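You operate a simulated robot arm through the tools that you are given. There is no shell and no other tool. Be economical: measure what you need, move in short steps, check, and stop when the job is done.

Carry out the task below with a simulated robot arm. There is one attempt and no reset: what you move stays moved.

TASK
Set the brake tester to a drag of 20 N cm and prove it.
Fine: spin the wheel half way and read, turn the green knob, spin on to the stop and read again, then wind the wheel back to its start.

Only the result counts: the job must be done as asked and must still hold three seconds after the hand-in. Knocking over, shifting, dropping, spilling or breaking anything else fails it.

THE ROBOT
A 6-joint arm with a two-finger parallel gripper, fixed in place. Base frame: the origin is at the foot of the arm, x ahead of it, y to its left, z up. Readings come in m, degrees, newtons and seconds.
Its first joint turns from -66.0 to 66.0 degrees. Payload 2.9 kg.
The TCP is the grasp point between the finger pads, 0.03 m short of the fingertips. In the tool frame z runs along the fingers and y along their closing line. Largest opening 0.11 m; finger width 0.02, thickness 0.01; the body of the gripper, 0.048 by 0.112 m, starts 0.055 m behind the TCP.
Orientation is that of the tool frame in the base frame, as [roll, pitch, yaw] about the fixed x, y, z axes, in that order (R = Rz(yaw) Ry(pitch) Rx(roll)). With the fingers straight down and closing along the base's y, the tool's x points along the base's -x, its y along +y and its z along -z.

THE INTERFACE
- The arm moves only by the tool drive_tool. Its arguments are lists of equal length, an entry for each row: "dp": the shift along the base's x, y, z in units of 40 mm (1.0 is 40 mm), a list of three; "delta_rot": the turn, a rotation vector about the base's x, y, z in units of 4 degrees (1.0 is 4 degrees), a list of three. In form: {"dp": [[tx, ty, tz], ...], "delta_rot": [[ax, ay, az], ...]}. A call has 1 to 12 rows; each row shifts and turns the commanded pose from where the row before left it. "gripper" is the finger opening in cm, from 0 to 11, set as the call begins (left out, the last holds). A call with a number of a shift or a turn outside -1 to 1 is refused whole. A row lasts 0.2 s, in which the tool goes at most 0.05 m and 8.6 degrees; a call with a longer step from one row to the next is refused whole, and so is a gripper value outside its range. Where a pose cannot be reached the arm comes as near as it can. A force on the tool above 40 N (or 10 N above the force at the start of the call, whichever is more), or a blocked arm, ends the call early, and 0.2 s more pass. The fingers move at their own pace (about 0.108 m/s each) and stop on an object; they squeeze with about 20 N. The grip force told is the motor's: it shows also when the fingers shut on nothing. Time passes only in rows, and 0.2 s behind the last, so rows that do not move let the fingers close. The reply holds the time, the measured pose of the TCP, the force on the tool along the base axes, the opening and the grip force, in the units named above and with some noise, and new pictures: "pictures" is both (left out), scene, wrist or none.
- Cameras (640 x 400 px; columns grow to the right, rows downward): "scene" is fixed at [0.0811, 0.4316, 1.4048]; the picture's right is [-0.75, -0.66, 0.00], its down [-0.24, 0.27, -0.93] and it looks along [0.62, -0.70, -0.36] (base axes); focal length 309 px, centre (320, 200). "wrist" rides on the gripper at [0.072, 0.017, -0.103] in the tool frame; the picture's right is [-0.23, 0.97, 0.00], its down [-0.76, -0.18, -0.62] and it looks along [-0.61, -0.14, 0.78] (tool axes); focal length 222 px, centre (320, 200). There is no depth. A picture from a camera that has moved, and an enlarged one, comes with that camera's place and axes in the base frame and with its lens.
- zoom(camera, box): a new picture of the part [left, top, right, bottom] of that camera's present view, enlarged. It takes no simulated time.
- sign_off(): hands the job in; it is judged then, once.

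Go step by step. Nothing tells you positions but the pictures and the camera data: compare them with the known pose of the tool, close in by small moves and look again before you grip or let go. The budget is 120 turns and 170 pictures, counting those below and the enlarged ones. Unless the task says otherwise, let go and move clear before handing in, and close with one line.

The tools are called as a command line: name --argument value ..., lists and objects as JSON in quotes. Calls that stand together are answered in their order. drive_tool: Moves the arm, as the interface text tells. Its arguments: {"type":"object","properties":{"dp":{"type":"array"},"delta_rot":{"type":"array"},"gripper":{"type":"number"},"pictures":{"type":"string","enum":["both","scene","wrist","none"]}},"required":["dp","delta_rot"]} The other tools are called the same way: zoom (camera, box) takes an enlarged picture of a part of a camera's view; sign_off () hands the job in.

At the start:

```text
t: 0.0
ee_pos: [0.4496, 0.0935, 1.1965]
tool_rot: [-179.9, 0.1, -180.0]
force: [-0.5, -1.0, 0.1]
width: 0.1097
grasp_force: 0.2
```

scene: 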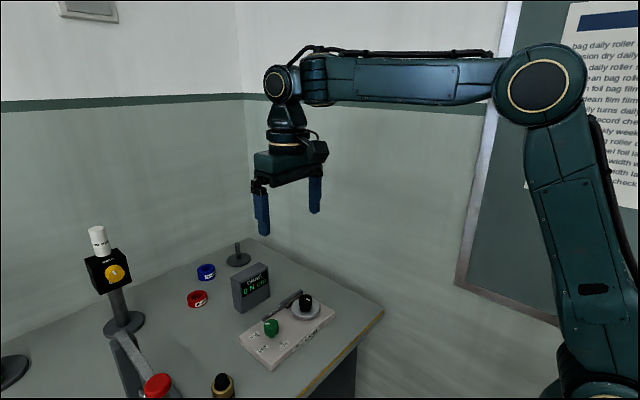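
wrist: 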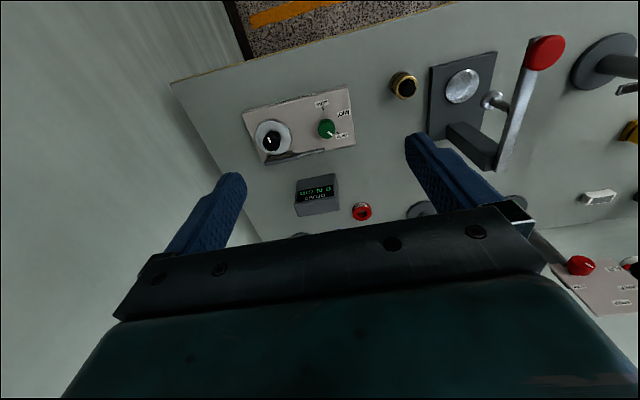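

I see a small panel with a black-knobbed wheel, a green knob and a display behind. I'll zoom in on these for detail.

zoom --camera "scene" --box '[220, 250, 350, 375]'

zoom --camera "wrist" --box '[230, 80, 390, 230]'

zoom --camera "scene" --box '[0, 200, 260, 400]'

```text
3.20 times, centred on (285, 312) of scene
camera zoom: at [0.0811, 0.4316, 1.4048], right [-0.75, -0.66, 0.0], down [-0.24, 0.27, -0.93], along [0.62, -0.7, -0.36], focal length 988 px, centre (432, -160)
```

zoom: 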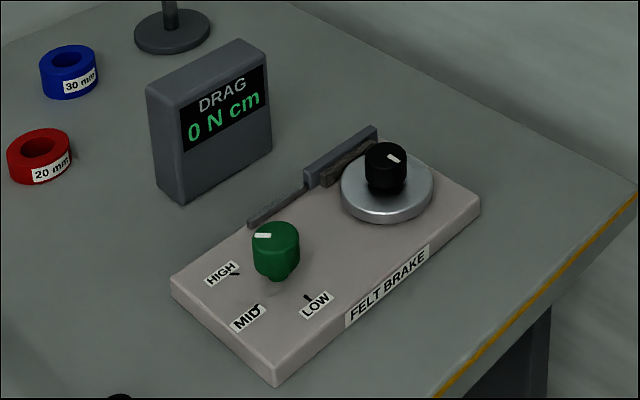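

```text
2.67 times, centred on (310, 155) of wrist
camera zoom: at [0.3765, 0.1096, 1.301], right [0.23, 0.97, 0.0], down [0.76, -0.18, 0.62], along [0.61, -0.14, -0.78], focal length 592 px, centre (347, 320)
```

zoom: 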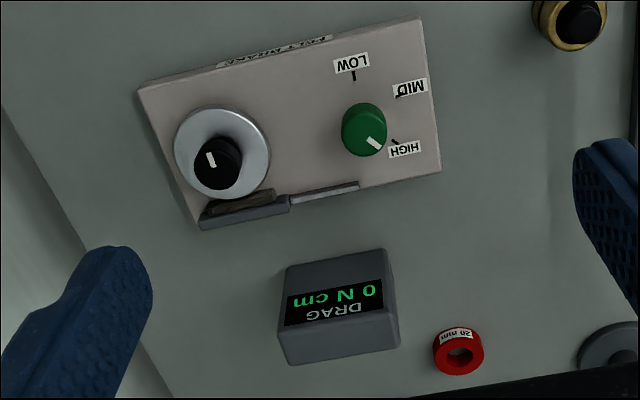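

```text
2.00 times, centred on (130, 300) of scene
camera zoom: at [0.0811, 0.4316, 1.4048], right [-0.75, -0.66, 0.0], down [-0.24, 0.27, -0.93], along [0.62, -0.7, -0.36], focal length 617 px, centre (700, 0)
```

zoom: 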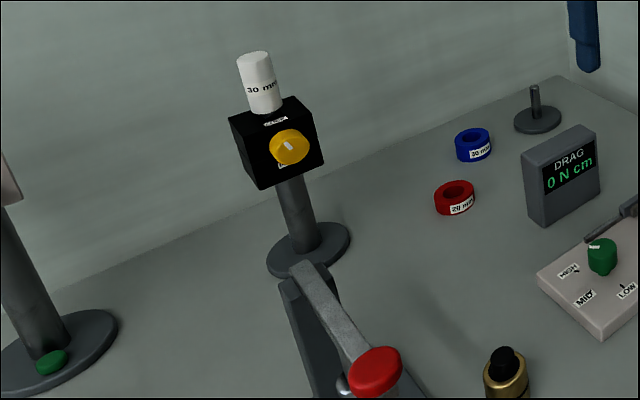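

The green knob is at about (0.53, 0.087) and the wheel at about (0.525, -0.017). I'll move closer to measure them better.

drive_tool --dp '[[0.15, -0.45, -0.97], [0.15, -0.45, -0.97], [0.15, -0.45, -0.97], [0, 0, 0]]' --delta_rot '[[0, 0, 0], [0, 0, 0], [0, 0, 0], [0, 0, 0]]'

```text
t: 1.0
ee_pos: [0.4662, 0.0384, 1.0818]
tool_rot: [180.0, 0.1, -179.9]
force: [0.0, 0.3, -0.4]
width: 0.11
grasp_force: 0.1
camera wrist: at [0.3943, 0.0556, 1.185], right [0.23, 0.97, 0.0], down [0.76, -0.18, 0.62], along [0.61, -0.14, -0.78], focal length 222 px, centre (320, 200)
```

scene: 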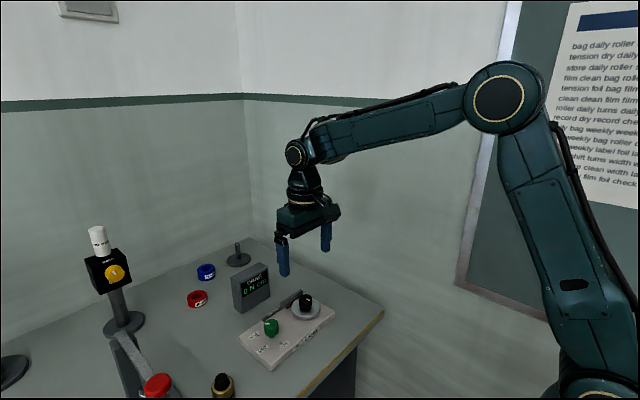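
wrist: 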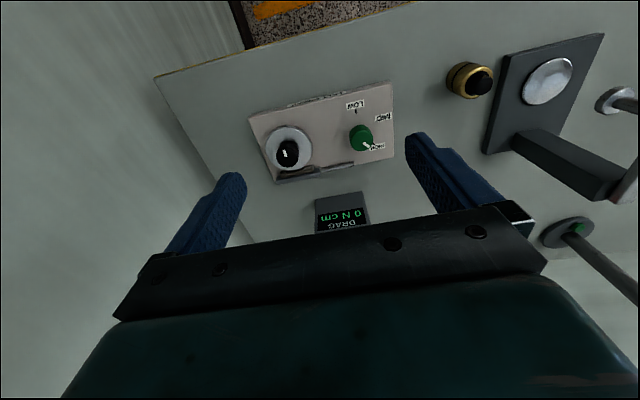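

Closer now; I'll zoom to measure.

zoom --camera "wrist" --box '[240, 75, 400, 195]'

zoom --camera "scene" --box '[220, 285, 350, 370]'

```text
3.33 times, centred on (320, 135) of wrist
camera zoom: at [0.3943, 0.0556, 1.185], right [0.23, 0.97, 0.0], down [0.76, -0.18, 0.62], along [0.61, -0.14, -0.78], focal length 740 px, centre (320, 417)
```

zoom: 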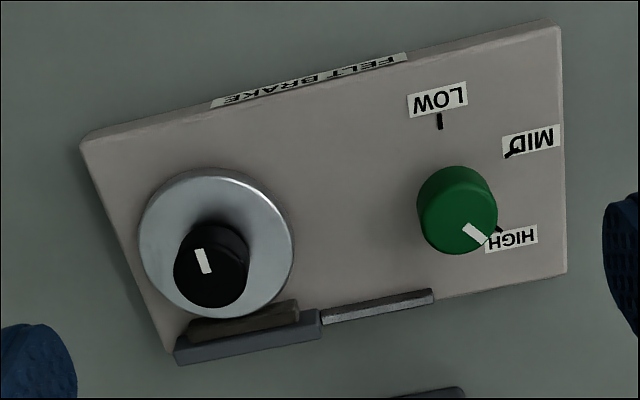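

```text
4.71 times, centred on (285, 328) of scene
camera zoom: at [0.0811, 0.4316, 1.4048], right [-0.75, -0.66, 0.0], down [-0.24, 0.27, -0.93], along [0.62, -0.7, -0.36], focal length 1452 px, centre (485, -400)
```

zoom: 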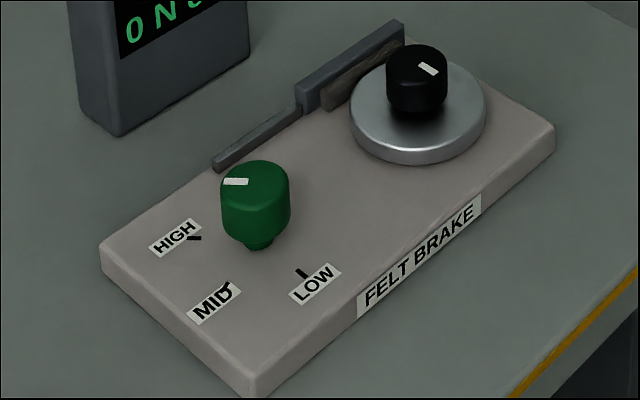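

The board is aligned with the base axes, near x 0.47–0.57, y -0.06–0.13. I'll move above the black wheel knob with the fingers partly open.

drive_tool --dp '[[0.45, -0.48, -0.6], [0.45, -0.48, -0.6], [0.45, -0.48, -0.6], [0, 0, 0]]' --delta_rot '[[0, 0, 0], [0, 0, 0], [0, 0, 0], [0, 0, 0]]' --gripper 6

zoom --camera "scene" --box '[220, 230, 380, 370]'

```text
t: 2.0
ee_pos: [0.5197, -0.0189, 1.0091]
tool_rot: [-179.9, 0.1, -179.8]
force: [0.0, -0.3, 0.5]
width: 0.0601
grasp_force: 0.1
camera wrist: at [0.4476, -0.0021, 1.1135], right [0.23, 0.97, 0.0], down [0.76, -0.18, 0.62], along [0.61, -0.14, -0.78], focal length 222 px, centre (320, 200)
```

scene: 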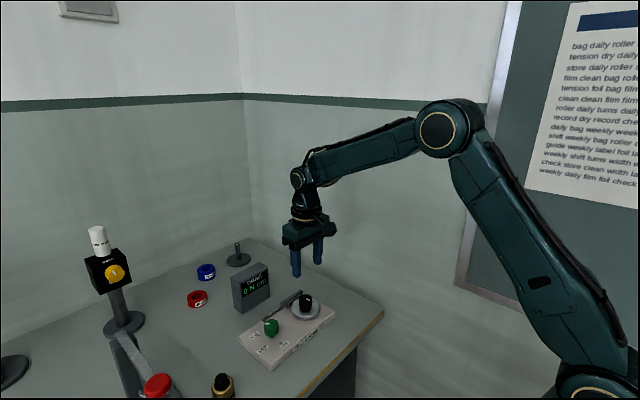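
wrist: 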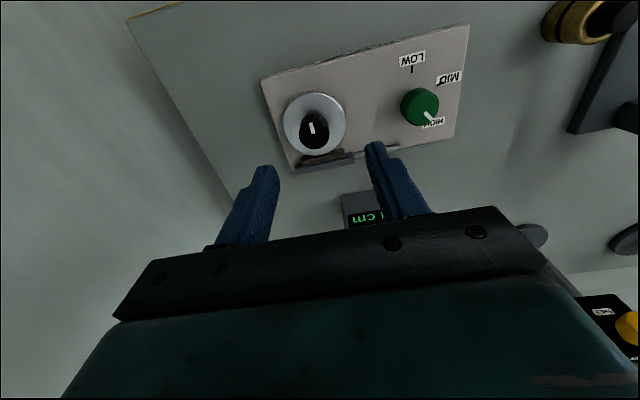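

```text
2.86 times, centred on (300, 300) of scene
camera zoom: at [0.0811, 0.4316, 1.4048], right [-0.75, -0.66, 0.0], down [-0.24, 0.27, -0.93], along [0.62, -0.7, -0.36], focal length 882 px, centre (377, -86)
```

zoom: 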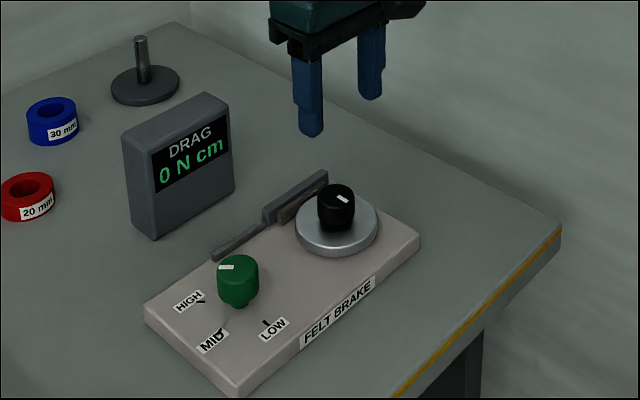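

Triangulating both views puts the black knob top near (0.533, -0.027, 0.887). I'll step over it and a bit lower, then re-measure.

drive_tool --dp '[[0.3, -0.2, -0.5], [0, 0, -0.7], [0, 0, 0]]' --delta_rot '[[0, 0, 0], [0, 0, 0], [0, 0, 0]]' --pictures "none"

zoom --camera "scene" --box '[250, 240, 350, 340]'

zoom --camera "wrist" --box '[220, 50, 440, 210]'

```text
t: 2.8
ee_pos: [0.5319, -0.0274, 0.9631]
tool_rot: [180.0, 0.0, -180.0]
force: [-0.8, -0.4, 0.3]
width: 0.0598
grasp_force: 0.0
```

```text
4.00 times, centred on (300, 290) of scene
camera zoom: at [0.0811, 0.4316, 1.4048], right [-0.75, -0.66, 0.0], down [-0.24, 0.27, -0.93], along [0.62, -0.7, -0.36], focal length 1235 px, centre (400, -160)
```

zoom: 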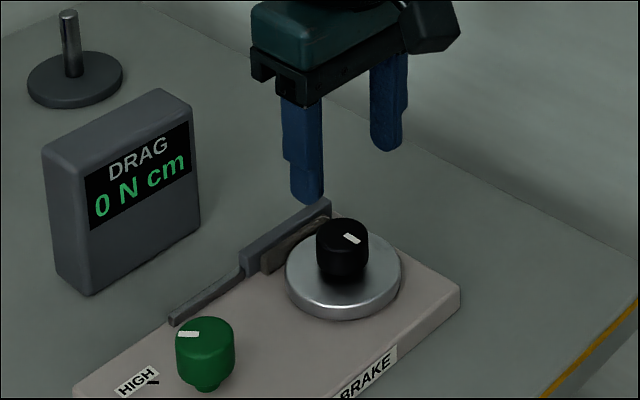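

```text
2.50 times, centred on (330, 130) of wrist
camera zoom: at [0.4589, -0.011, 1.0661], right [0.23, 0.97, 0.0], down [0.76, -0.18, 0.62], along [0.61, -0.14, -0.78], focal length 555 px, centre (295, 375)
```

zoom: 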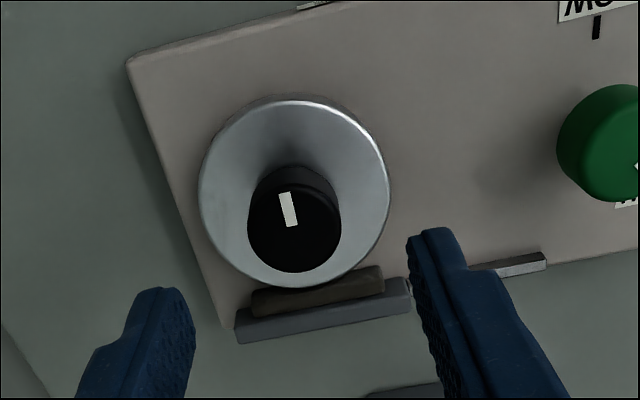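

Both views agree: black knob top at (0.537, -0.029, 0.885). I'll descend part way and check.

drive_tool --dp '[[0.13, -0.04, -0.5], [0, 0, -0.5], [0, 0, 0]]' --delta_rot '[[0, 0, 0], [0, 0, 0], [0, 0, 0]]' --pictures "none"

zoom --camera "scene" --box '[250, 240, 350, 340]'

zoom --camera "wrist" --box '[220, 50, 440, 210]'

```text
t: 3.6
ee_pos: [0.5367, -0.0304, 0.9195]
tool_rot: [179.9, -0.1, 179.9]
force: [0.4, -0.8, -1.0]
width: 0.06
grasp_force: 0.1
```

```text
4.00 times, centred on (300, 290) of scene
camera zoom: at [0.0811, 0.4316, 1.4048], right [-0.75, -0.66, 0.0], down [-0.24, 0.27, -0.93], along [0.62, -0.7, -0.36], focal length 1235 px, centre (400, -160)
```

zoom: 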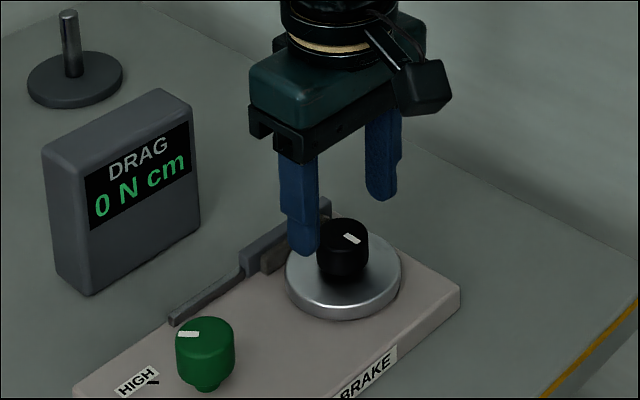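

```text
2.50 times, centred on (330, 130) of wrist
camera zoom: at [0.4648, -0.0124, 1.0239], right [0.23, 0.97, 0.0], down [0.76, -0.18, 0.62], along [0.61, -0.14, -0.78], focal length 555 px, centre (295, 375)
```

zoom: 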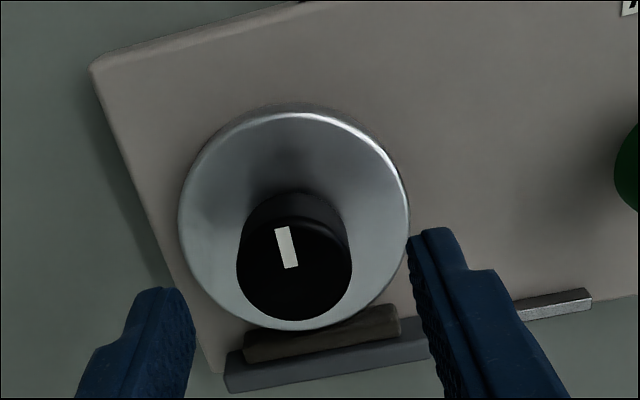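

Alignment is good. I'll lower about 20 mm, then close on the knob.

drive_tool --dp '[[0, 0.02, -0.3], [0, 0, -0.2], [0, 0, 0]]' --delta_rot '[[0, 0, 0], [0, 0, 0], [0, 0, 0]]' --pictures "none"

zoom --camera "scene" --box '[270, 270, 340, 330]'

zoom --camera "wrist" --box '[220, 50, 440, 210]'

```text
t: 4.4
ee_pos: [0.5382, -0.0272, 0.9003]
tool_rot: [-180.0, 0.0, -179.8]
force: [-0.3, -0.2, 1.1]
width: 0.0601
grasp_force: 0.2
```

```text
6.67 times, centred on (305, 300) of scene
camera zoom: at [0.0811, 0.4316, 1.4048], right [-0.75, -0.66, 0.0], down [-0.24, 0.27, -0.93], along [0.62, -0.7, -0.36], focal length 2058 px, centre (420, -467)
```

zoom: 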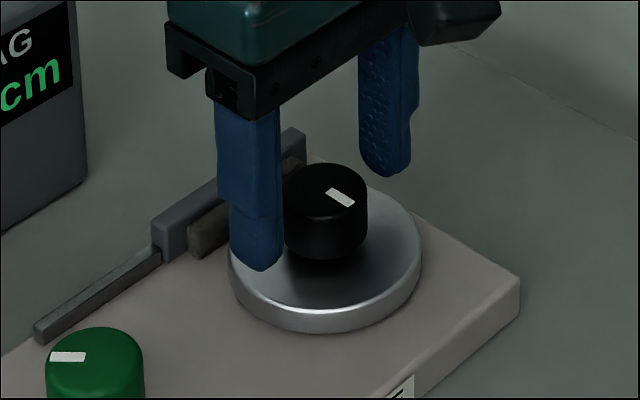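

```text
2.50 times, centred on (330, 130) of wrist
camera zoom: at [0.4657, -0.0109, 1.0045], right [0.23, 0.97, 0.0], down [0.76, -0.18, 0.62], along [0.61, -0.14, -0.78], focal length 555 px, centre (295, 375)
```

zoom: 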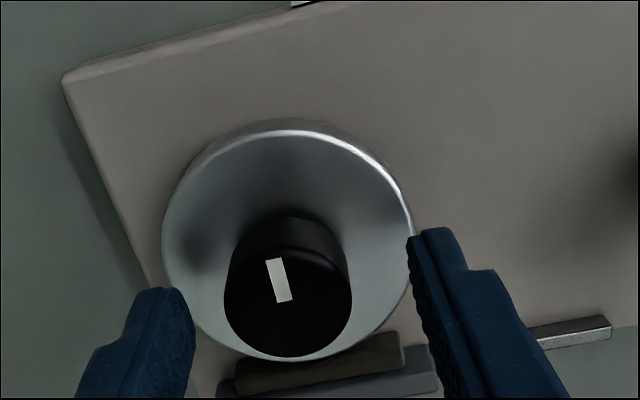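

The fingers straddle the knob, so I'll close.

drive_tool --dp '[[0, 0, 0], [0, 0, 0], [0, 0, 0]]' --delta_rot '[[0, 0, 0], [0, 0, 0], [0, 0, 0]]' --gripper 2 --pictures "none"

zoom --camera "scene" --box '[250, 240, 350, 340]'

```text
t: 5.2
ee_pos: [0.5384, -0.0299, 0.8996]
tool_rot: [-179.8, 0.0, 179.7]
force: [1.6, -21.1, -3.6]
width: 0.0337
grasp_force: 44.2
```

```text
4.00 times, centred on (300, 290) of scene
camera zoom: at [0.0812, 0.4311, 1.405], right [-0.75, -0.66, 0.0], down [-0.24, 0.27, -0.93], along [0.62, -0.7, -0.36], focal length 1235 px, centre (400, -160)
```

zoom: 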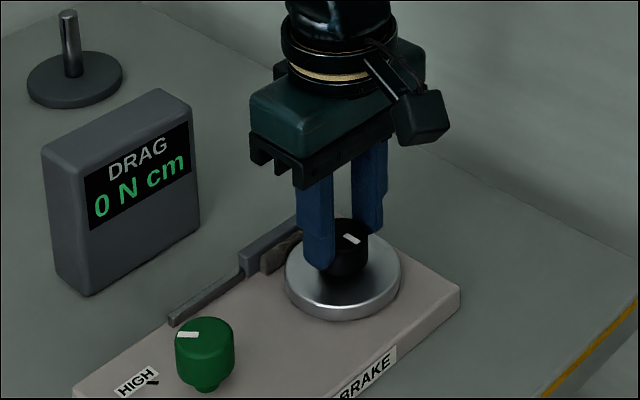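

The grip holds but has a side force of -21 N in y. I'll shift 2 mm toward -y to centre it.

drive_tool --dp '[[0, -0.05, 0], [0, 0, 0]]' --delta_rot '[[0, 0, 0], [0, 0, 0]]' --pictures "none"

```text
t: 5.8
ee_pos: [0.5375, -0.0291, 0.9003]
tool_rot: [180.0, 0.0, 179.9]
force: [-4.6, -16.3, -0.6]
width: 0.0337
grasp_force: 44.9
```

drive_tool --dp '[[0, -0.08, 0], [0, 0, 0]]' --delta_rot '[[0, 0, 0], [0, 0, 0]]' --pictures "none"

```text
t: 6.4
ee_pos: [0.5379, -0.0299, 0.9008]
tool_rot: [179.9, 0.0, -179.6]
force: [-4.9, 7.2, 3.8]
width: 0.0333
grasp_force: 44.5
```

It's centred well now. I'll try a small turn (+8° about z) to find the free direction.

drive_tool --dp '[[0, 0.02, 0], [0, 0, 0], [0, 0, 0]]' --delta_rot '[[0, 0, 1], [0, 0, 1], [0, 0, 0]]' --pictures "none"

zoom --camera "scene" --box '[250, 240, 350, 340]'

```text
t: 7.2
ee_pos: [0.5374, -0.0299, 0.9006]
tool_rot: [180.0, 0.2, -171.6]
force: [6.5, 16.7, -6.9]
width: 0.0331
grasp_force: 44.6
```

```text
4.00 times, centred on (300, 290) of scene
camera zoom: at [0.0813, 0.432, 1.4046], right [-0.75, -0.66, 0.0], down [-0.24, 0.27, -0.93], along [0.62, -0.7, -0.36], focal length 1235 px, centre (400, -160)
```

zoom: 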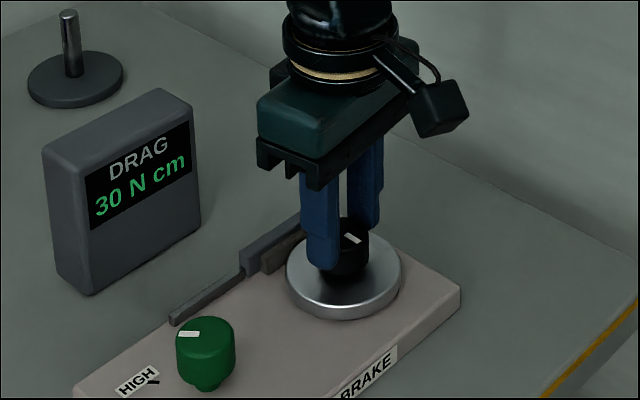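

The drag reads 30 N cm now. I'll check whether the wheel truly turned.

zoom --camera "scene" --box '[285, 285, 325, 325]'

zoom --camera "wrist" --box '[220, 50, 440, 210]'

```text
10.00 times, centred on (305, 305) of scene
camera zoom: at [0.0813, 0.432, 1.4046], right [-0.75, -0.66, 0.0], down [-0.24, 0.27, -0.93], along [0.62, -0.7, -0.36], focal length 3086 px, centre (470, -850)
```

zoom: 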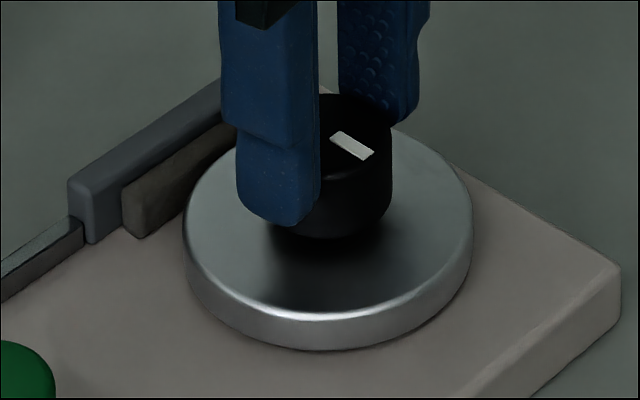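

```text
2.50 times, centred on (330, 130) of wrist
camera zoom: at [0.4646, -0.0243, 1.0044], right [0.08, 1.0, 0.0], down [0.78, -0.07, 0.62], along [0.62, -0.05, -0.78], focal length 555 px, centre (295, 375)
```

zoom: 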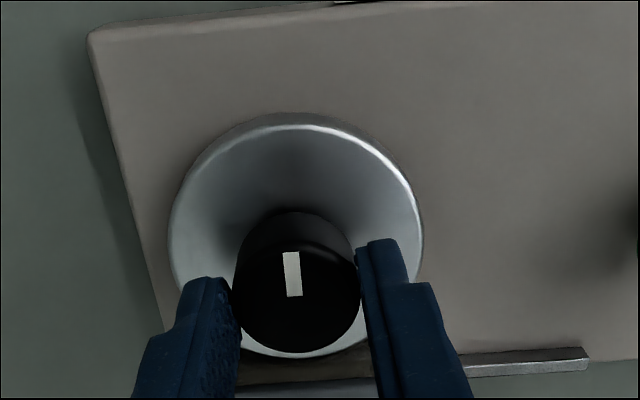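

The marker hardly turned with the fingers, so this way is likely the start stop. I'll turn the other way.

drive_tool --dp '[[0, 0, 0], [0, 0, 0], [0, 0, 0], [0, 0, 0], [0, 0, 0]]' --delta_rot '[[0, 0, -1], [0, 0, -1], [0, 0, -1], [0, 0, -1], [0, 0, 0]]' --pictures "none"

zoom --camera "scene" --box '[230, 250, 330, 325]'

zoom --camera "wrist" --box '[220, 50, 440, 210]'

```text
t: 8.4
ee_pos: [0.5387, -0.0293, 0.9001]
tool_rot: [179.7, 0.1, 172.5]
force: [20.0, 24.1, -14.2]
width: 0.0335
grasp_force: 45.4
```

```text
5.33 times, centred on (280, 288) of scene
camera zoom: at [0.0818, 0.4322, 1.4045], right [-0.75, -0.66, 0.0], down [-0.24, 0.27, -0.93], along [0.62, -0.7, -0.36], focal length 1646 px, centre (533, -267)
```

zoom: 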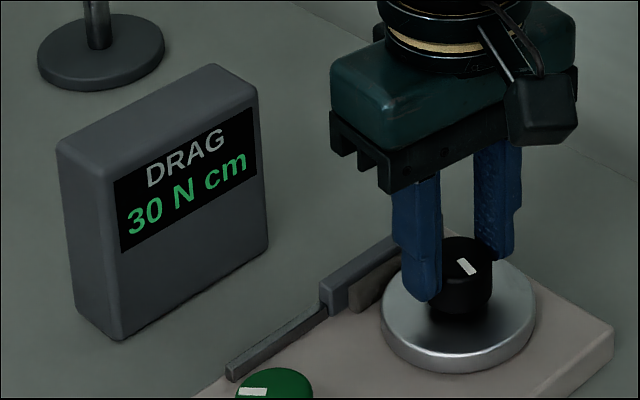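

```text
2.50 times, centred on (330, 130) of wrist
camera zoom: at [0.4691, -0.0041, 1.0044], right [0.35, 0.94, 0.0], down [0.73, -0.28, 0.62], along [0.58, -0.22, -0.78], focal length 555 px, centre (295, 375)
```

zoom: 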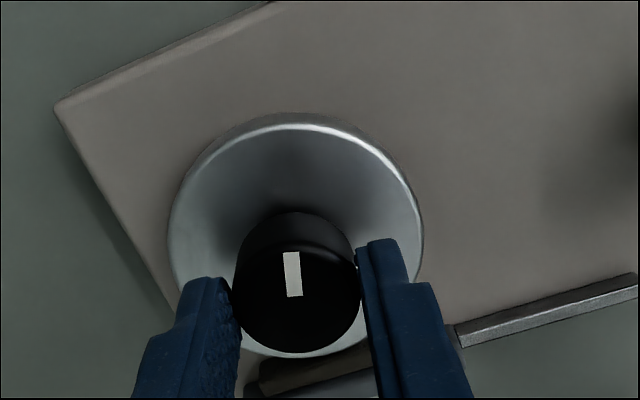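

The wheel follows the fingers this way (clockwise), with the drag reading 30 at HIGH. I'll relieve the side load and keep turning in steps.

drive_tool --dp '[[0.05, 0.06, 0], [0, 0, 0], [0, 0, 0], [0, 0, 0], [0, 0, 0], [0, 0, 0]]' --delta_rot '[[0, 0, 0], [0, 0, -1], [0, 0, -1], [0, 0, -1], [0, 0, -1], [0, 0, 0]]' --pictures "none"

```text
t: 9.8
ee_pos: [0.5377, -0.0289, 0.9003]
tool_rot: [-179.8, -0.2, 155.9]
force: [-7.1, 7.8, -2.8]
width: 0.0333
grasp_force: 45.1
```

drive_tool --dp '[[0, 0, 0], [0, 0, 0], [0, 0, 0], [0, 0, 0], [0, 0, 0], [0, 0, 0]]' --delta_rot '[[0, 0, -1], [0, 0, -1], [0, 0, -1], [0, 0, -1], [0, 0, -1], [0, 0, 0]]' --pictures "none"

zoom --camera "scene" --box '[230, 250, 330, 325]'

zoom --camera "wrist" --box '[220, 50, 440, 210]'

```text
t: 11.2
ee_pos: [0.5391, -0.0286, 0.9014]
tool_rot: [180.0, -0.1, 136.0]
force: [-16.9, 2.9, -4.8]
width: 0.0334
grasp_force: 44.8
```

```text
5.33 times, centred on (280, 288) of scene
camera zoom: at [0.0808, 0.4317, 1.4048], right [-0.75, -0.66, 0.0], down [-0.24, 0.27, -0.93], along [0.62, -0.7, -0.36], focal length 1646 px, centre (533, -267)
```

zoom: 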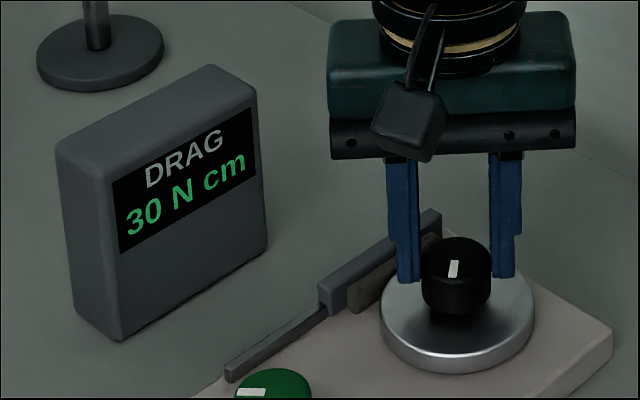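

```text
2.50 times, centred on (330, 130) of wrist
camera zoom: at [0.4994, 0.0332, 1.0047], right [0.84, 0.54, 0.0], down [0.43, -0.66, 0.62], along [0.34, -0.52, -0.78], focal length 555 px, centre (295, 375)
```

zoom: 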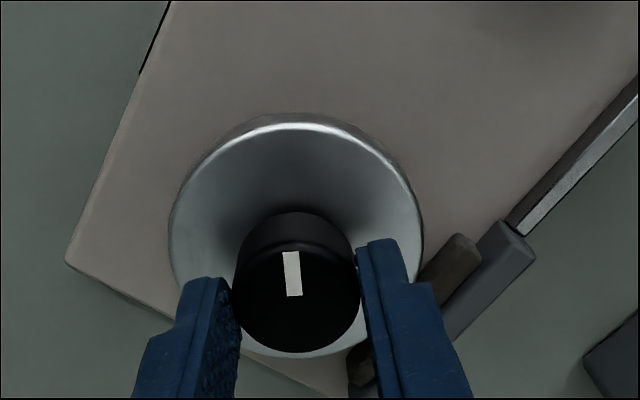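

It's still turning cleanly, about 52° so far. I'll go on about 20° more.

drive_tool --dp '[[-0.02, 0, 0], [0, 0, 0], [0, 0, 0], [0, 0, 0], [0, 0, 0], [0, 0, 0]]' --delta_rot '[[0, 0, -1], [0, 0, -1], [0, 0, -1], [0, 0, -1], [0, 0, -1], [0, 0, 0]]' --pictures "none"

zoom --camera "scene" --box '[230, 250, 330, 325]'

zoom --camera "wrist" --box '[220, 50, 440, 210]'

```text
t: 12.6
ee_pos: [0.5396, -0.0294, 0.9005]
tool_rot: [-179.9, 0.0, 116.2]
force: [-9.7, 8.8, -16.7]
width: 0.0331
grasp_force: 45.2
```

```text
5.33 times, centred on (280, 288) of scene
camera zoom: at [0.0811, 0.4318, 1.4047], right [-0.75, -0.66, 0.0], down [-0.24, 0.27, -0.93], along [0.62, -0.7, -0.36], focal length 1646 px, centre (533, -267)
```

zoom: 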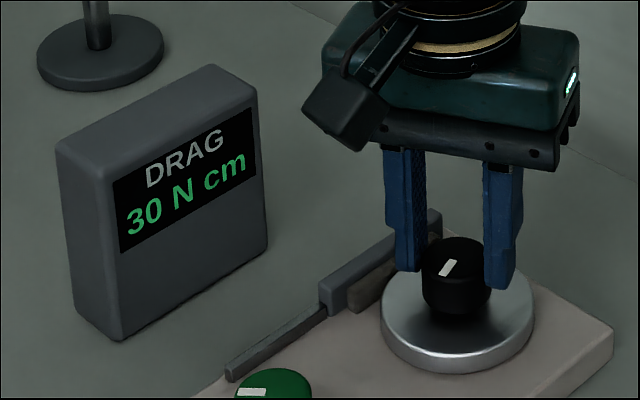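

```text
2.50 times, centred on (330, 130) of wrist
camera zoom: at [0.5232, 0.0433, 1.0047], right [0.97, 0.22, 0.0], down [0.18, -0.76, 0.62], along [0.14, -0.61, -0.78], focal length 555 px, centre (295, 375)
```

zoom: 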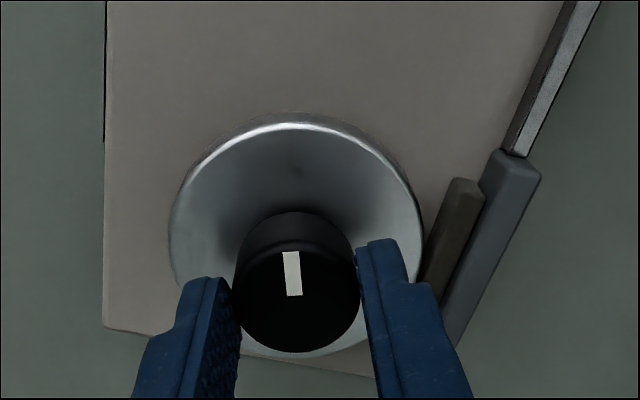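

The wheel has turned about 72° with a steady reading of 30. I'll release with a small opening and lift clear.

drive_tool --dp '[[0, 0, 0], [0, 0, 0], [0, 0, 0.5], [0, 0, 0.7], [0, 0, 0.7], [0, 0, 0]]' --delta_rot '[[0, 0, 0], [0, 0, 0], [0, 0, 0], [0, 0, 0], [0, 0, 0], [0, 0, 0]]' --gripper 4.2 --pictures "none"

zoom --camera "scene" --box '[220, 240, 350, 370]'

zoom --camera "wrist" --box '[160, 0, 480, 200]'

```text
t: 14.0
ee_pos: [0.5391, -0.029, 0.9767]
tool_rot: [180.0, -0.1, 116.1]
force: [0.5, -1.0, -0.7]
width: 0.0419
grasp_force: 0.0
```

```text
3.08 times, centred on (285, 305) of scene
camera zoom: at [0.0811, 0.4316, 1.4048], right [-0.75, -0.66, 0.0], down [-0.24, 0.27, -0.93], along [0.62, -0.7, -0.36], focal length 950 px, centre (428, -123)
```

zoom: 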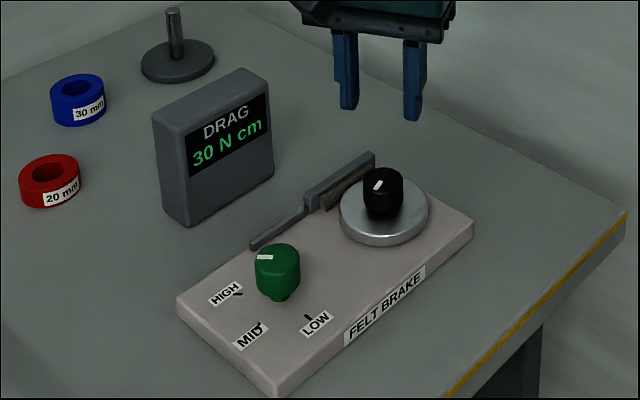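

```text
2.00 times, centred on (320, 100) of wrist
camera zoom: at [0.522, 0.0441, 1.082], right [0.97, 0.22, 0.0], down [0.17, -0.76, 0.62], along [0.14, -0.61, -0.78], focal length 444 px, centre (320, 400)
```

zoom: 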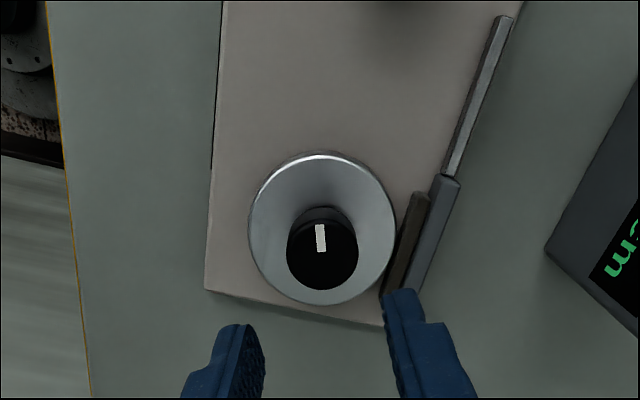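

The wheel stays put and the display holds 30. Now I'll move above the green knob, estimated at (0.543, 0.083), turning the gripper back toward yaw 140.

drive_tool --dp '[[0.02, 0.467, 0], [0.02, 0.467, 0], [0.02, 0.467, 0], [0.02, 0.467, 0], [0.02, 0.467, 0], [0, 0.467, 0], [0, 0, 0]]' --delta_rot '[[0, 0, 1], [0, 0, 1], [0, 0, 1], [0, 0, 1], [0, 0, 1], [0, 0, 1], [0, 0, 0]]' --gripper 5.5 --pictures "none"

zoom --camera "scene" --box '[220, 260, 320, 360]'

zoom --camera "wrist" --box '[160, 0, 480, 200]'

```text
t: 15.6
ee_pos: [0.5419, 0.0822, 0.9775]
tool_rot: [180.0, 0.1, 140.1]
force: [0.0, -0.5, -0.1]
width: 0.0549
grasp_force: 0.1
```

```text
4.00 times, centred on (270, 310) of scene
camera zoom: at [0.0811, 0.4316, 1.4048], right [-0.75, -0.66, 0.0], down [-0.24, 0.27, -0.93], along [0.62, -0.7, -0.36], focal length 1235 px, centre (520, -240)
```

zoom: 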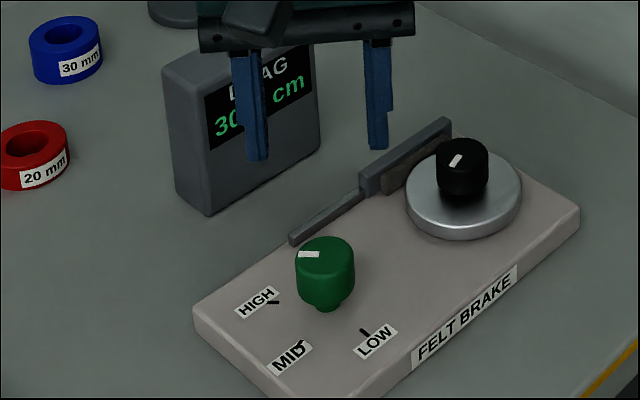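

```text
2.00 times, centred on (320, 100) of wrist
camera zoom: at [0.4977, 0.1406, 1.0819], right [0.8, 0.6, 0.0], down [0.47, -0.62, 0.62], along [0.37, -0.5, -0.78], focal length 444 px, centre (320, 400)
```

zoom: 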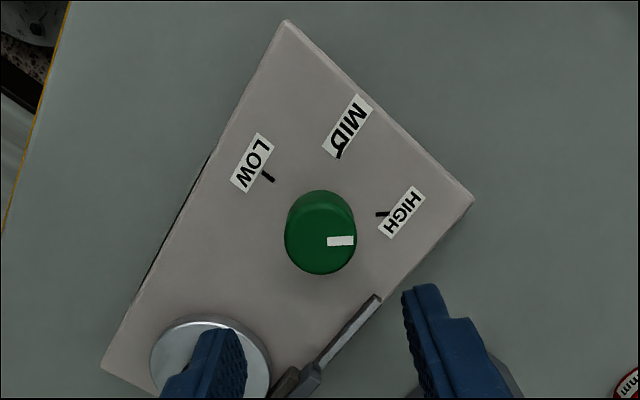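

Re-triangulated, the green knob top is at (0.538, 0.087, 0.886). I'll descend most of the way and check.

drive_tool --dp '[[-0.1, 0.11, -0.5], [0, 0, -0.5], [0, 0, -0.5], [0, 0, 0]]' --delta_rot '[[0, 0, 0], [0, 0, 0], [0, 0, 0], [0, 0, 0]]' --pictures "none"

zoom --camera "scene" --box '[235, 290, 305, 350]'

zoom --camera "wrist" --box '[160, 0, 480, 200]'

```text
t: 16.6
ee_pos: [0.5398, 0.0883, 0.9174]
tool_rot: [180.0, 0.0, 140.0]
force: [-0.6, 0.0, -0.3]
width: 0.055
grasp_force: 0.1
```

```text
6.67 times, centred on (270, 320) of scene
camera zoom: at [0.0811, 0.4316, 1.4048], right [-0.75, -0.66, 0.0], down [-0.24, 0.27, -0.93], along [0.62, -0.7, -0.36], focal length 2058 px, centre (653, -600)
```

zoom: 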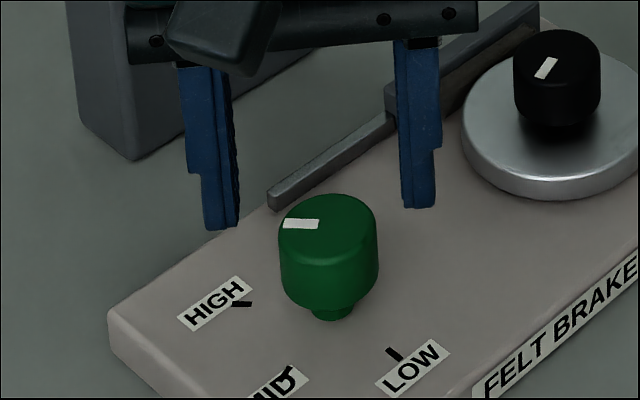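

```text
2.00 times, centred on (320, 100) of wrist
camera zoom: at [0.4943, 0.1468, 1.0207], right [0.8, 0.6, 0.0], down [0.47, -0.63, 0.62], along [0.37, -0.5, -0.78], focal length 444 px, centre (320, 400)
```

zoom: 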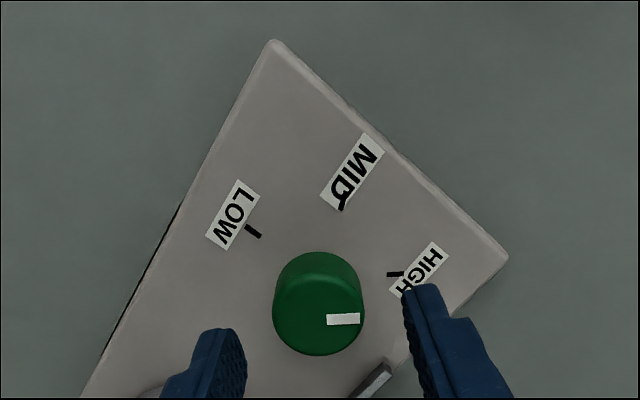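

Nearly centred. I'll shift slightly, lower about 17 mm and close gently.

drive_tool --dp '[[-0.02, -0.05, -0.25], [0, 0, -0.18], [0, 0, 0]]' --delta_rot '[[0, 0, 0], [0, 0, 0], [0, 0, 0]]' --pictures "none"

drive_tool --dp '[[0, 0, 0], [0, 0, 0], [0, 0, 0]]' --delta_rot '[[0, 0, 0], [0, 0, 0], [0, 0, 0]]' --gripper 2 --pictures "none"

zoom --camera "scene" --box '[235, 290, 305, 350]'

zoom --camera "wrist" --box '[160, 0, 480, 200]'

```text
t: 17.4
ee_pos: [0.5382, 0.0839, 0.8977]
tool_rot: [180.0, -0.1, 140.0]
force: [-0.4, 0.6, -0.5]
width: 0.055
grasp_force: 0.1
```

```text
t: 18.2
ee_pos: [0.5382, 0.0866, 0.8974]
tool_rot: [179.8, -0.1, 140.1]
force: [5.8, 5.5, -5.6]
width: 0.0333
grasp_force: 45.6
```

```text
6.67 times, centred on (270, 320) of scene
camera zoom: at [0.0813, 0.4318, 1.4047], right [-0.75, -0.66, 0.0], down [-0.24, 0.27, -0.93], along [0.62, -0.7, -0.36], focal length 2058 px, centre (653, -600)
```

zoom: 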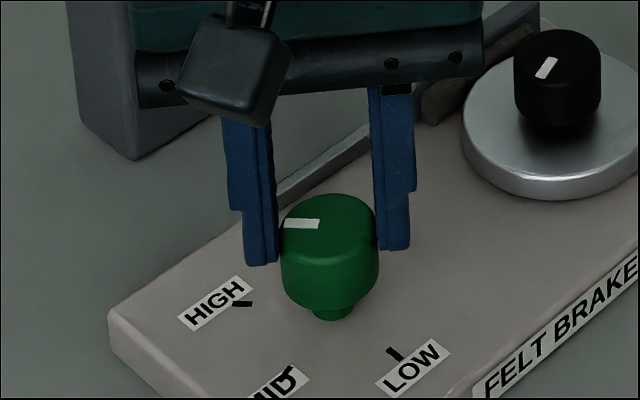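

```text
2.00 times, centred on (320, 100) of wrist
camera zoom: at [0.4941, 0.1451, 1.0023], right [0.8, 0.6, 0.0], down [0.47, -0.63, 0.62], along [0.38, -0.5, -0.78], focal length 444 px, centre (320, 400)
```

zoom: 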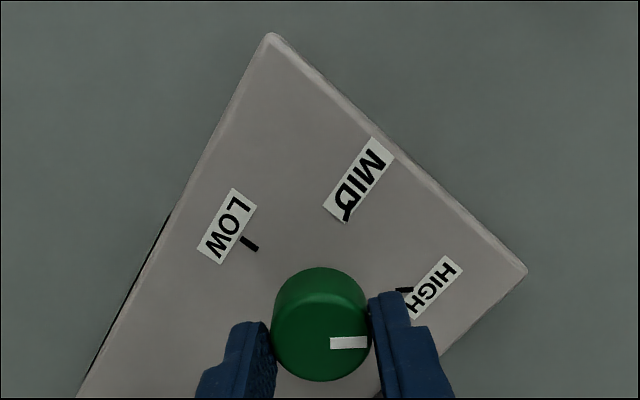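

The grip is well centred. The ticks lie about 70° apart, so MID is 70° counter-clockwise of HIGH; I'll turn 36° first and check.

drive_tool --dp '[[0, 0, 0], [0, 0, 0], [0, 0, 0], [0, 0, 0], [0, 0, 0], [0, 0, 0], [0, 0, 0], [0, 0, 0], [0, 0, 0], [0, 0, 0]]' --delta_rot '[[0, 0, 1], [0, 0, 1], [0, 0, 1], [0, 0, 1], [0, 0, 1], [0, 0, 1], [0, 0, 1], [0, 0, 1], [0, 0, 1], [0, 0, 0]]' --pictures "none"

zoom --camera "wrist" --box '[160, 0, 480, 200]'

```text
t: 20.4
ee_pos: [0.538, 0.0837, 0.8994]
tool_rot: [180.0, 0.1, 176.1]
force: [5.4, 6.7, -20.2]
width: 0.0334
grasp_force: 44.9
```

```text
2.00 times, centred on (320, 100) of wrist
camera zoom: at [0.4677, 0.1067, 1.0024], right [0.29, 0.96, 0.0], down [0.75, -0.23, 0.62], along [0.59, -0.18, -0.78], focal length 444 px, centre (320, 400)
```

zoom: 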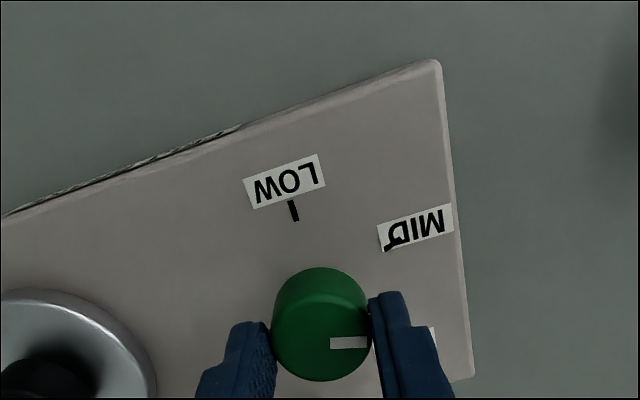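

The pointer follows, now at about 73°; MID lies at about 110°. I'll turn another 37°.

drive_tool --dp '[[0, 0, 0], [0, 0, 0], [0, 0, 0], [0, 0, 0], [0, 0, 0], [0, 0, 0], [0, 0, 0], [0, 0, 0], [0, 0, 0], [0, 0, 0]]' --delta_rot '[[0, 0, 0.9], [0, 0, 0.9], [0, 0, 0.9], [0, 0, 0.9], [0, 0, 0.9], [0, 0, 0.9], [0, 0, 0.9], [0, 0, 0.9], [0, 0, 0.9], [0, 0, 0.9]]' --pictures "none"

zoom --camera "wrist" --box '[160, 0, 480, 200]'

zoom --camera "scene" --box '[225, 260, 325, 360]'

```text
t: 22.6
ee_pos: [0.539, 0.0838, 0.8985]
tool_rot: [180.0, -0.1, -148.0]
force: [7.4, -8.6, -23.7]
width: 0.0333
grasp_force: 45.1
```

```text
2.00 times, centred on (320, 100) of wrist
camera zoom: at [0.4686, 0.0602, 1.0026], right [-0.32, 0.95, 0.0], down [0.74, 0.25, 0.62], along [0.59, 0.2, -0.78], focal length 444 px, centre (320, 400)
```

zoom: 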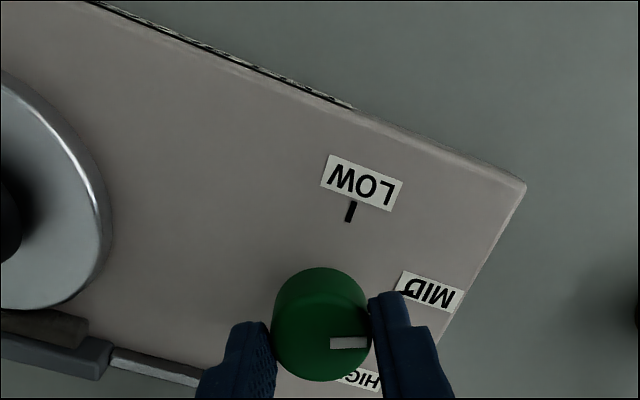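

```text
4.00 times, centred on (275, 310) of scene
camera zoom: at [0.0817, 0.4315, 1.4048], right [-0.75, -0.66, 0.0], down [-0.24, 0.27, -0.93], along [0.62, -0.7, -0.36], focal length 1235 px, centre (500, -240)
```

zoom: 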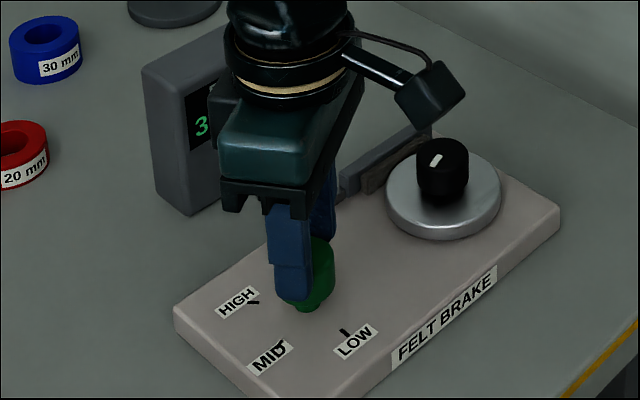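

The pointer is at about 109°, on MID. I'll release, lift, and check.

drive_tool --dp '[[0, 0, 0], [0, 0, 0], [0, 0, 0.5], [0, 0, 0.7], [0, 0, 0.7], [0, 0, 0]]' --delta_rot '[[0, 0, 0], [0, 0, 0], [0, 0, 0], [0, 0, 0], [0, 0, 0], [0, 0, 0]]' --gripper 5 --pictures "none"

zoom --camera "scene" --box '[225, 260, 325, 360]'

zoom --camera "wrist" --box '[160, 0, 480, 200]'

```text
t: 24.0
ee_pos: [0.5373, 0.0848, 0.9782]
tool_rot: [-179.9, 0.0, -148.0]
force: [0.6, -0.4, -0.6]
width: 0.0499
grasp_force: 0.0
```

```text
4.00 times, centred on (275, 310) of scene
camera zoom: at [0.0811, 0.4316, 1.4048], right [-0.75, -0.66, 0.0], down [-0.24, 0.27, -0.93], along [0.62, -0.7, -0.36], focal length 1235 px, centre (500, -240)
```

zoom: 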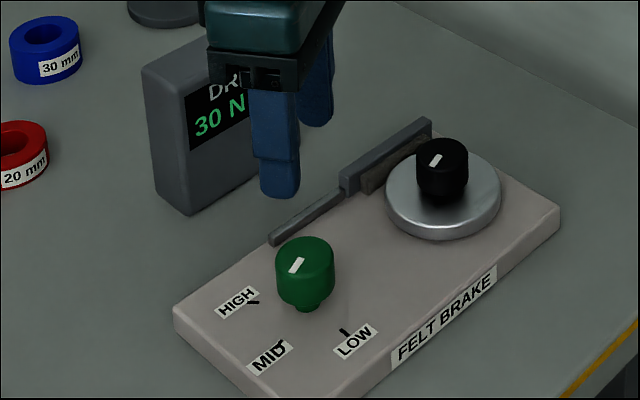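

```text
2.00 times, centred on (320, 100) of wrist
camera zoom: at [0.4679, 0.0602, 1.0818], right [-0.32, 0.95, 0.0], down [0.74, 0.25, 0.62], along [0.59, 0.2, -0.78], focal length 444 px, centre (320, 400)
```

zoom: 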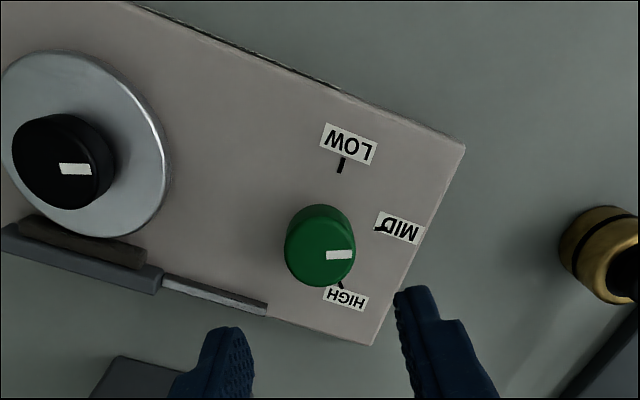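

MID is set. Back to the wheel at (0.539, -0.029), keeping this yaw so there's room to turn clockwise.

drive_tool --dp '[[0.01, -0.71, 0], [0.01, -0.71, 0], [0.01, -0.71, 0], [0.01, -0.71, 0], [0, 0, -0.7], [0, 0, -0.7], [0, 0, 0]]' --delta_rot '[[0, 0, 0], [0, 0, 0], [0, 0, 0], [0, 0, 0], [0, 0, 0], [0, 0, 0], [0, 0, 0]]' --pictures "none"

zoom --camera "scene" --box '[270, 270, 340, 330]'

zoom --camera "wrist" --box '[160, 0, 480, 200]'

```text
t: 25.6
ee_pos: [0.5378, -0.0295, 0.9191]
tool_rot: [179.9, 0.0, -148.0]
force: [0.1, -0.2, -0.1]
width: 0.0502
grasp_force: 0.1
```

```text
6.67 times, centred on (305, 300) of scene
camera zoom: at [0.0811, 0.4316, 1.4048], right [-0.75, -0.66, 0.0], down [-0.24, 0.27, -0.93], along [0.62, -0.7, -0.36], focal length 2058 px, centre (420, -467)
```

zoom: 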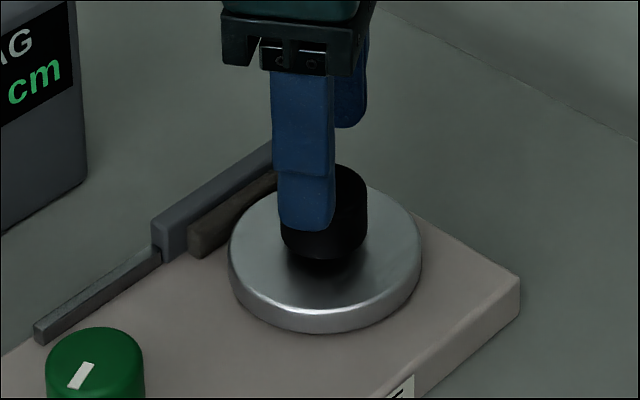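

```text
2.00 times, centred on (320, 100) of wrist
camera zoom: at [0.4682, -0.0537, 1.0234], right [-0.32, 0.95, 0.0], down [0.74, 0.25, 0.62], along [0.59, 0.2, -0.78], focal length 444 px, centre (320, 400)
```

zoom: 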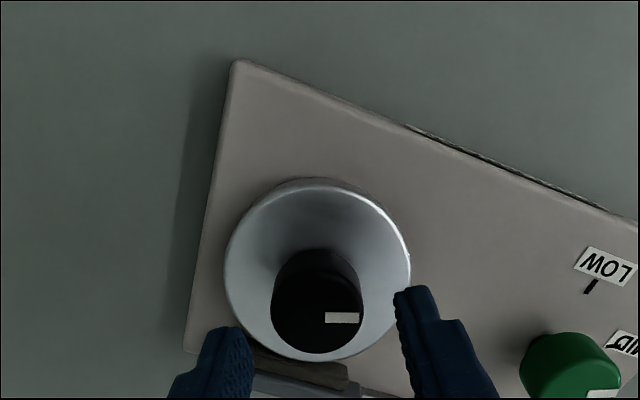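

Centred over the wheel knob. I'll lower 19 mm and close.

drive_tool --dp '[[0, 0, -0.25], [0, 0, -0.22], [0, 0, 0]]' --delta_rot '[[0, 0, 0], [0, 0, 0], [0, 0, 0]]' --pictures "none"

drive_tool --dp '[[0, 0, 0], [0, 0, 0], [0, 0, 0]]' --delta_rot '[[0, 0, 0], [0, 0, 0], [0, 0, 0]]' --gripper 2 --pictures "none"

```text
t: 26.4
ee_pos: [0.5403, -0.0287, 0.9001]
tool_rot: [180.0, 0.0, -147.9]
force: [-0.3, -0.6, 0.2]
width: 0.0499
grasp_force: 0.1
```

```text
t: 27.2
ee_pos: [0.5403, -0.029, 0.9]
tool_rot: [-179.8, 0.0, -148.0]
force: [7.1, -8.8, -6.0]
width: 0.0335
grasp_force: 44.5
```

Gripped with small side loads. I'll turn clockwise 40° and read.

drive_tool --dp '[[0, 0, 0], [0, 0, 0], [0, 0, 0], [0, 0, 0], [0, 0, 0], [0, 0, 0], [0, 0, 0], [0, 0, 0], [0, 0, 0], [0, 0, 0], [0, 0, 0]]' --delta_rot '[[0, 0, -1], [0, 0, -1], [0, 0, -1], [0, 0, -1], [0, 0, -1], [0, 0, -1], [0, 0, -1], [0, 0, -1], [0, 0, -1], [0, 0, -1], [0, 0, 0]]' --pictures "none"

zoom --camera "scene" --box '[230, 250, 330, 325]'

zoom --camera "wrist" --box '[220, 50, 440, 210]'

```text
t: 29.6
ee_pos: [0.5405, -0.0297, 0.901]
tool_rot: [-179.8, 0.1, 171.8]
force: [13.9, -22.9, -12.4]
width: 0.0335
grasp_force: 45.0
```

```text
5.33 times, centred on (280, 288) of scene
camera zoom: at [0.0817, 0.431, 1.4049], right [-0.75, -0.66, 0.0], down [-0.24, 0.27, -0.93], along [0.62, -0.7, -0.36], focal length 1646 px, centre (533, -267)
```

zoom: 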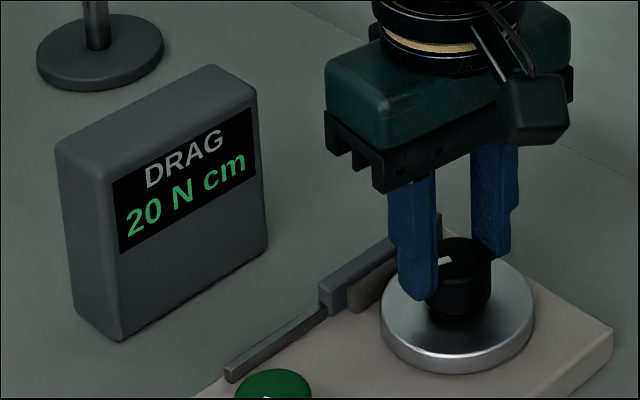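

```text
2.50 times, centred on (330, 130) of wrist
camera zoom: at [0.4713, -0.0028, 1.0043], right [0.36, 0.93, 0.0], down [0.73, -0.28, 0.62], along [0.58, -0.23, -0.78], focal length 555 px, centre (295, 375)
```

zoom: 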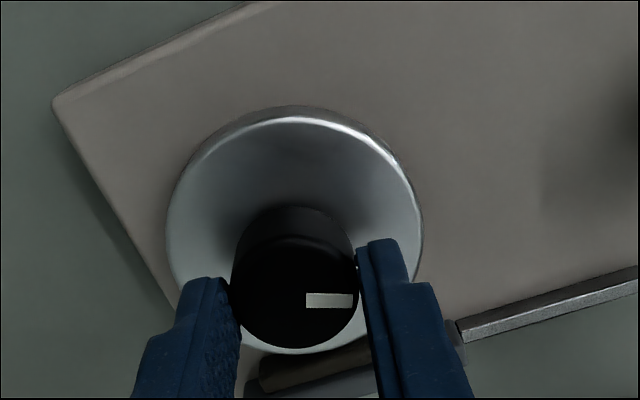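

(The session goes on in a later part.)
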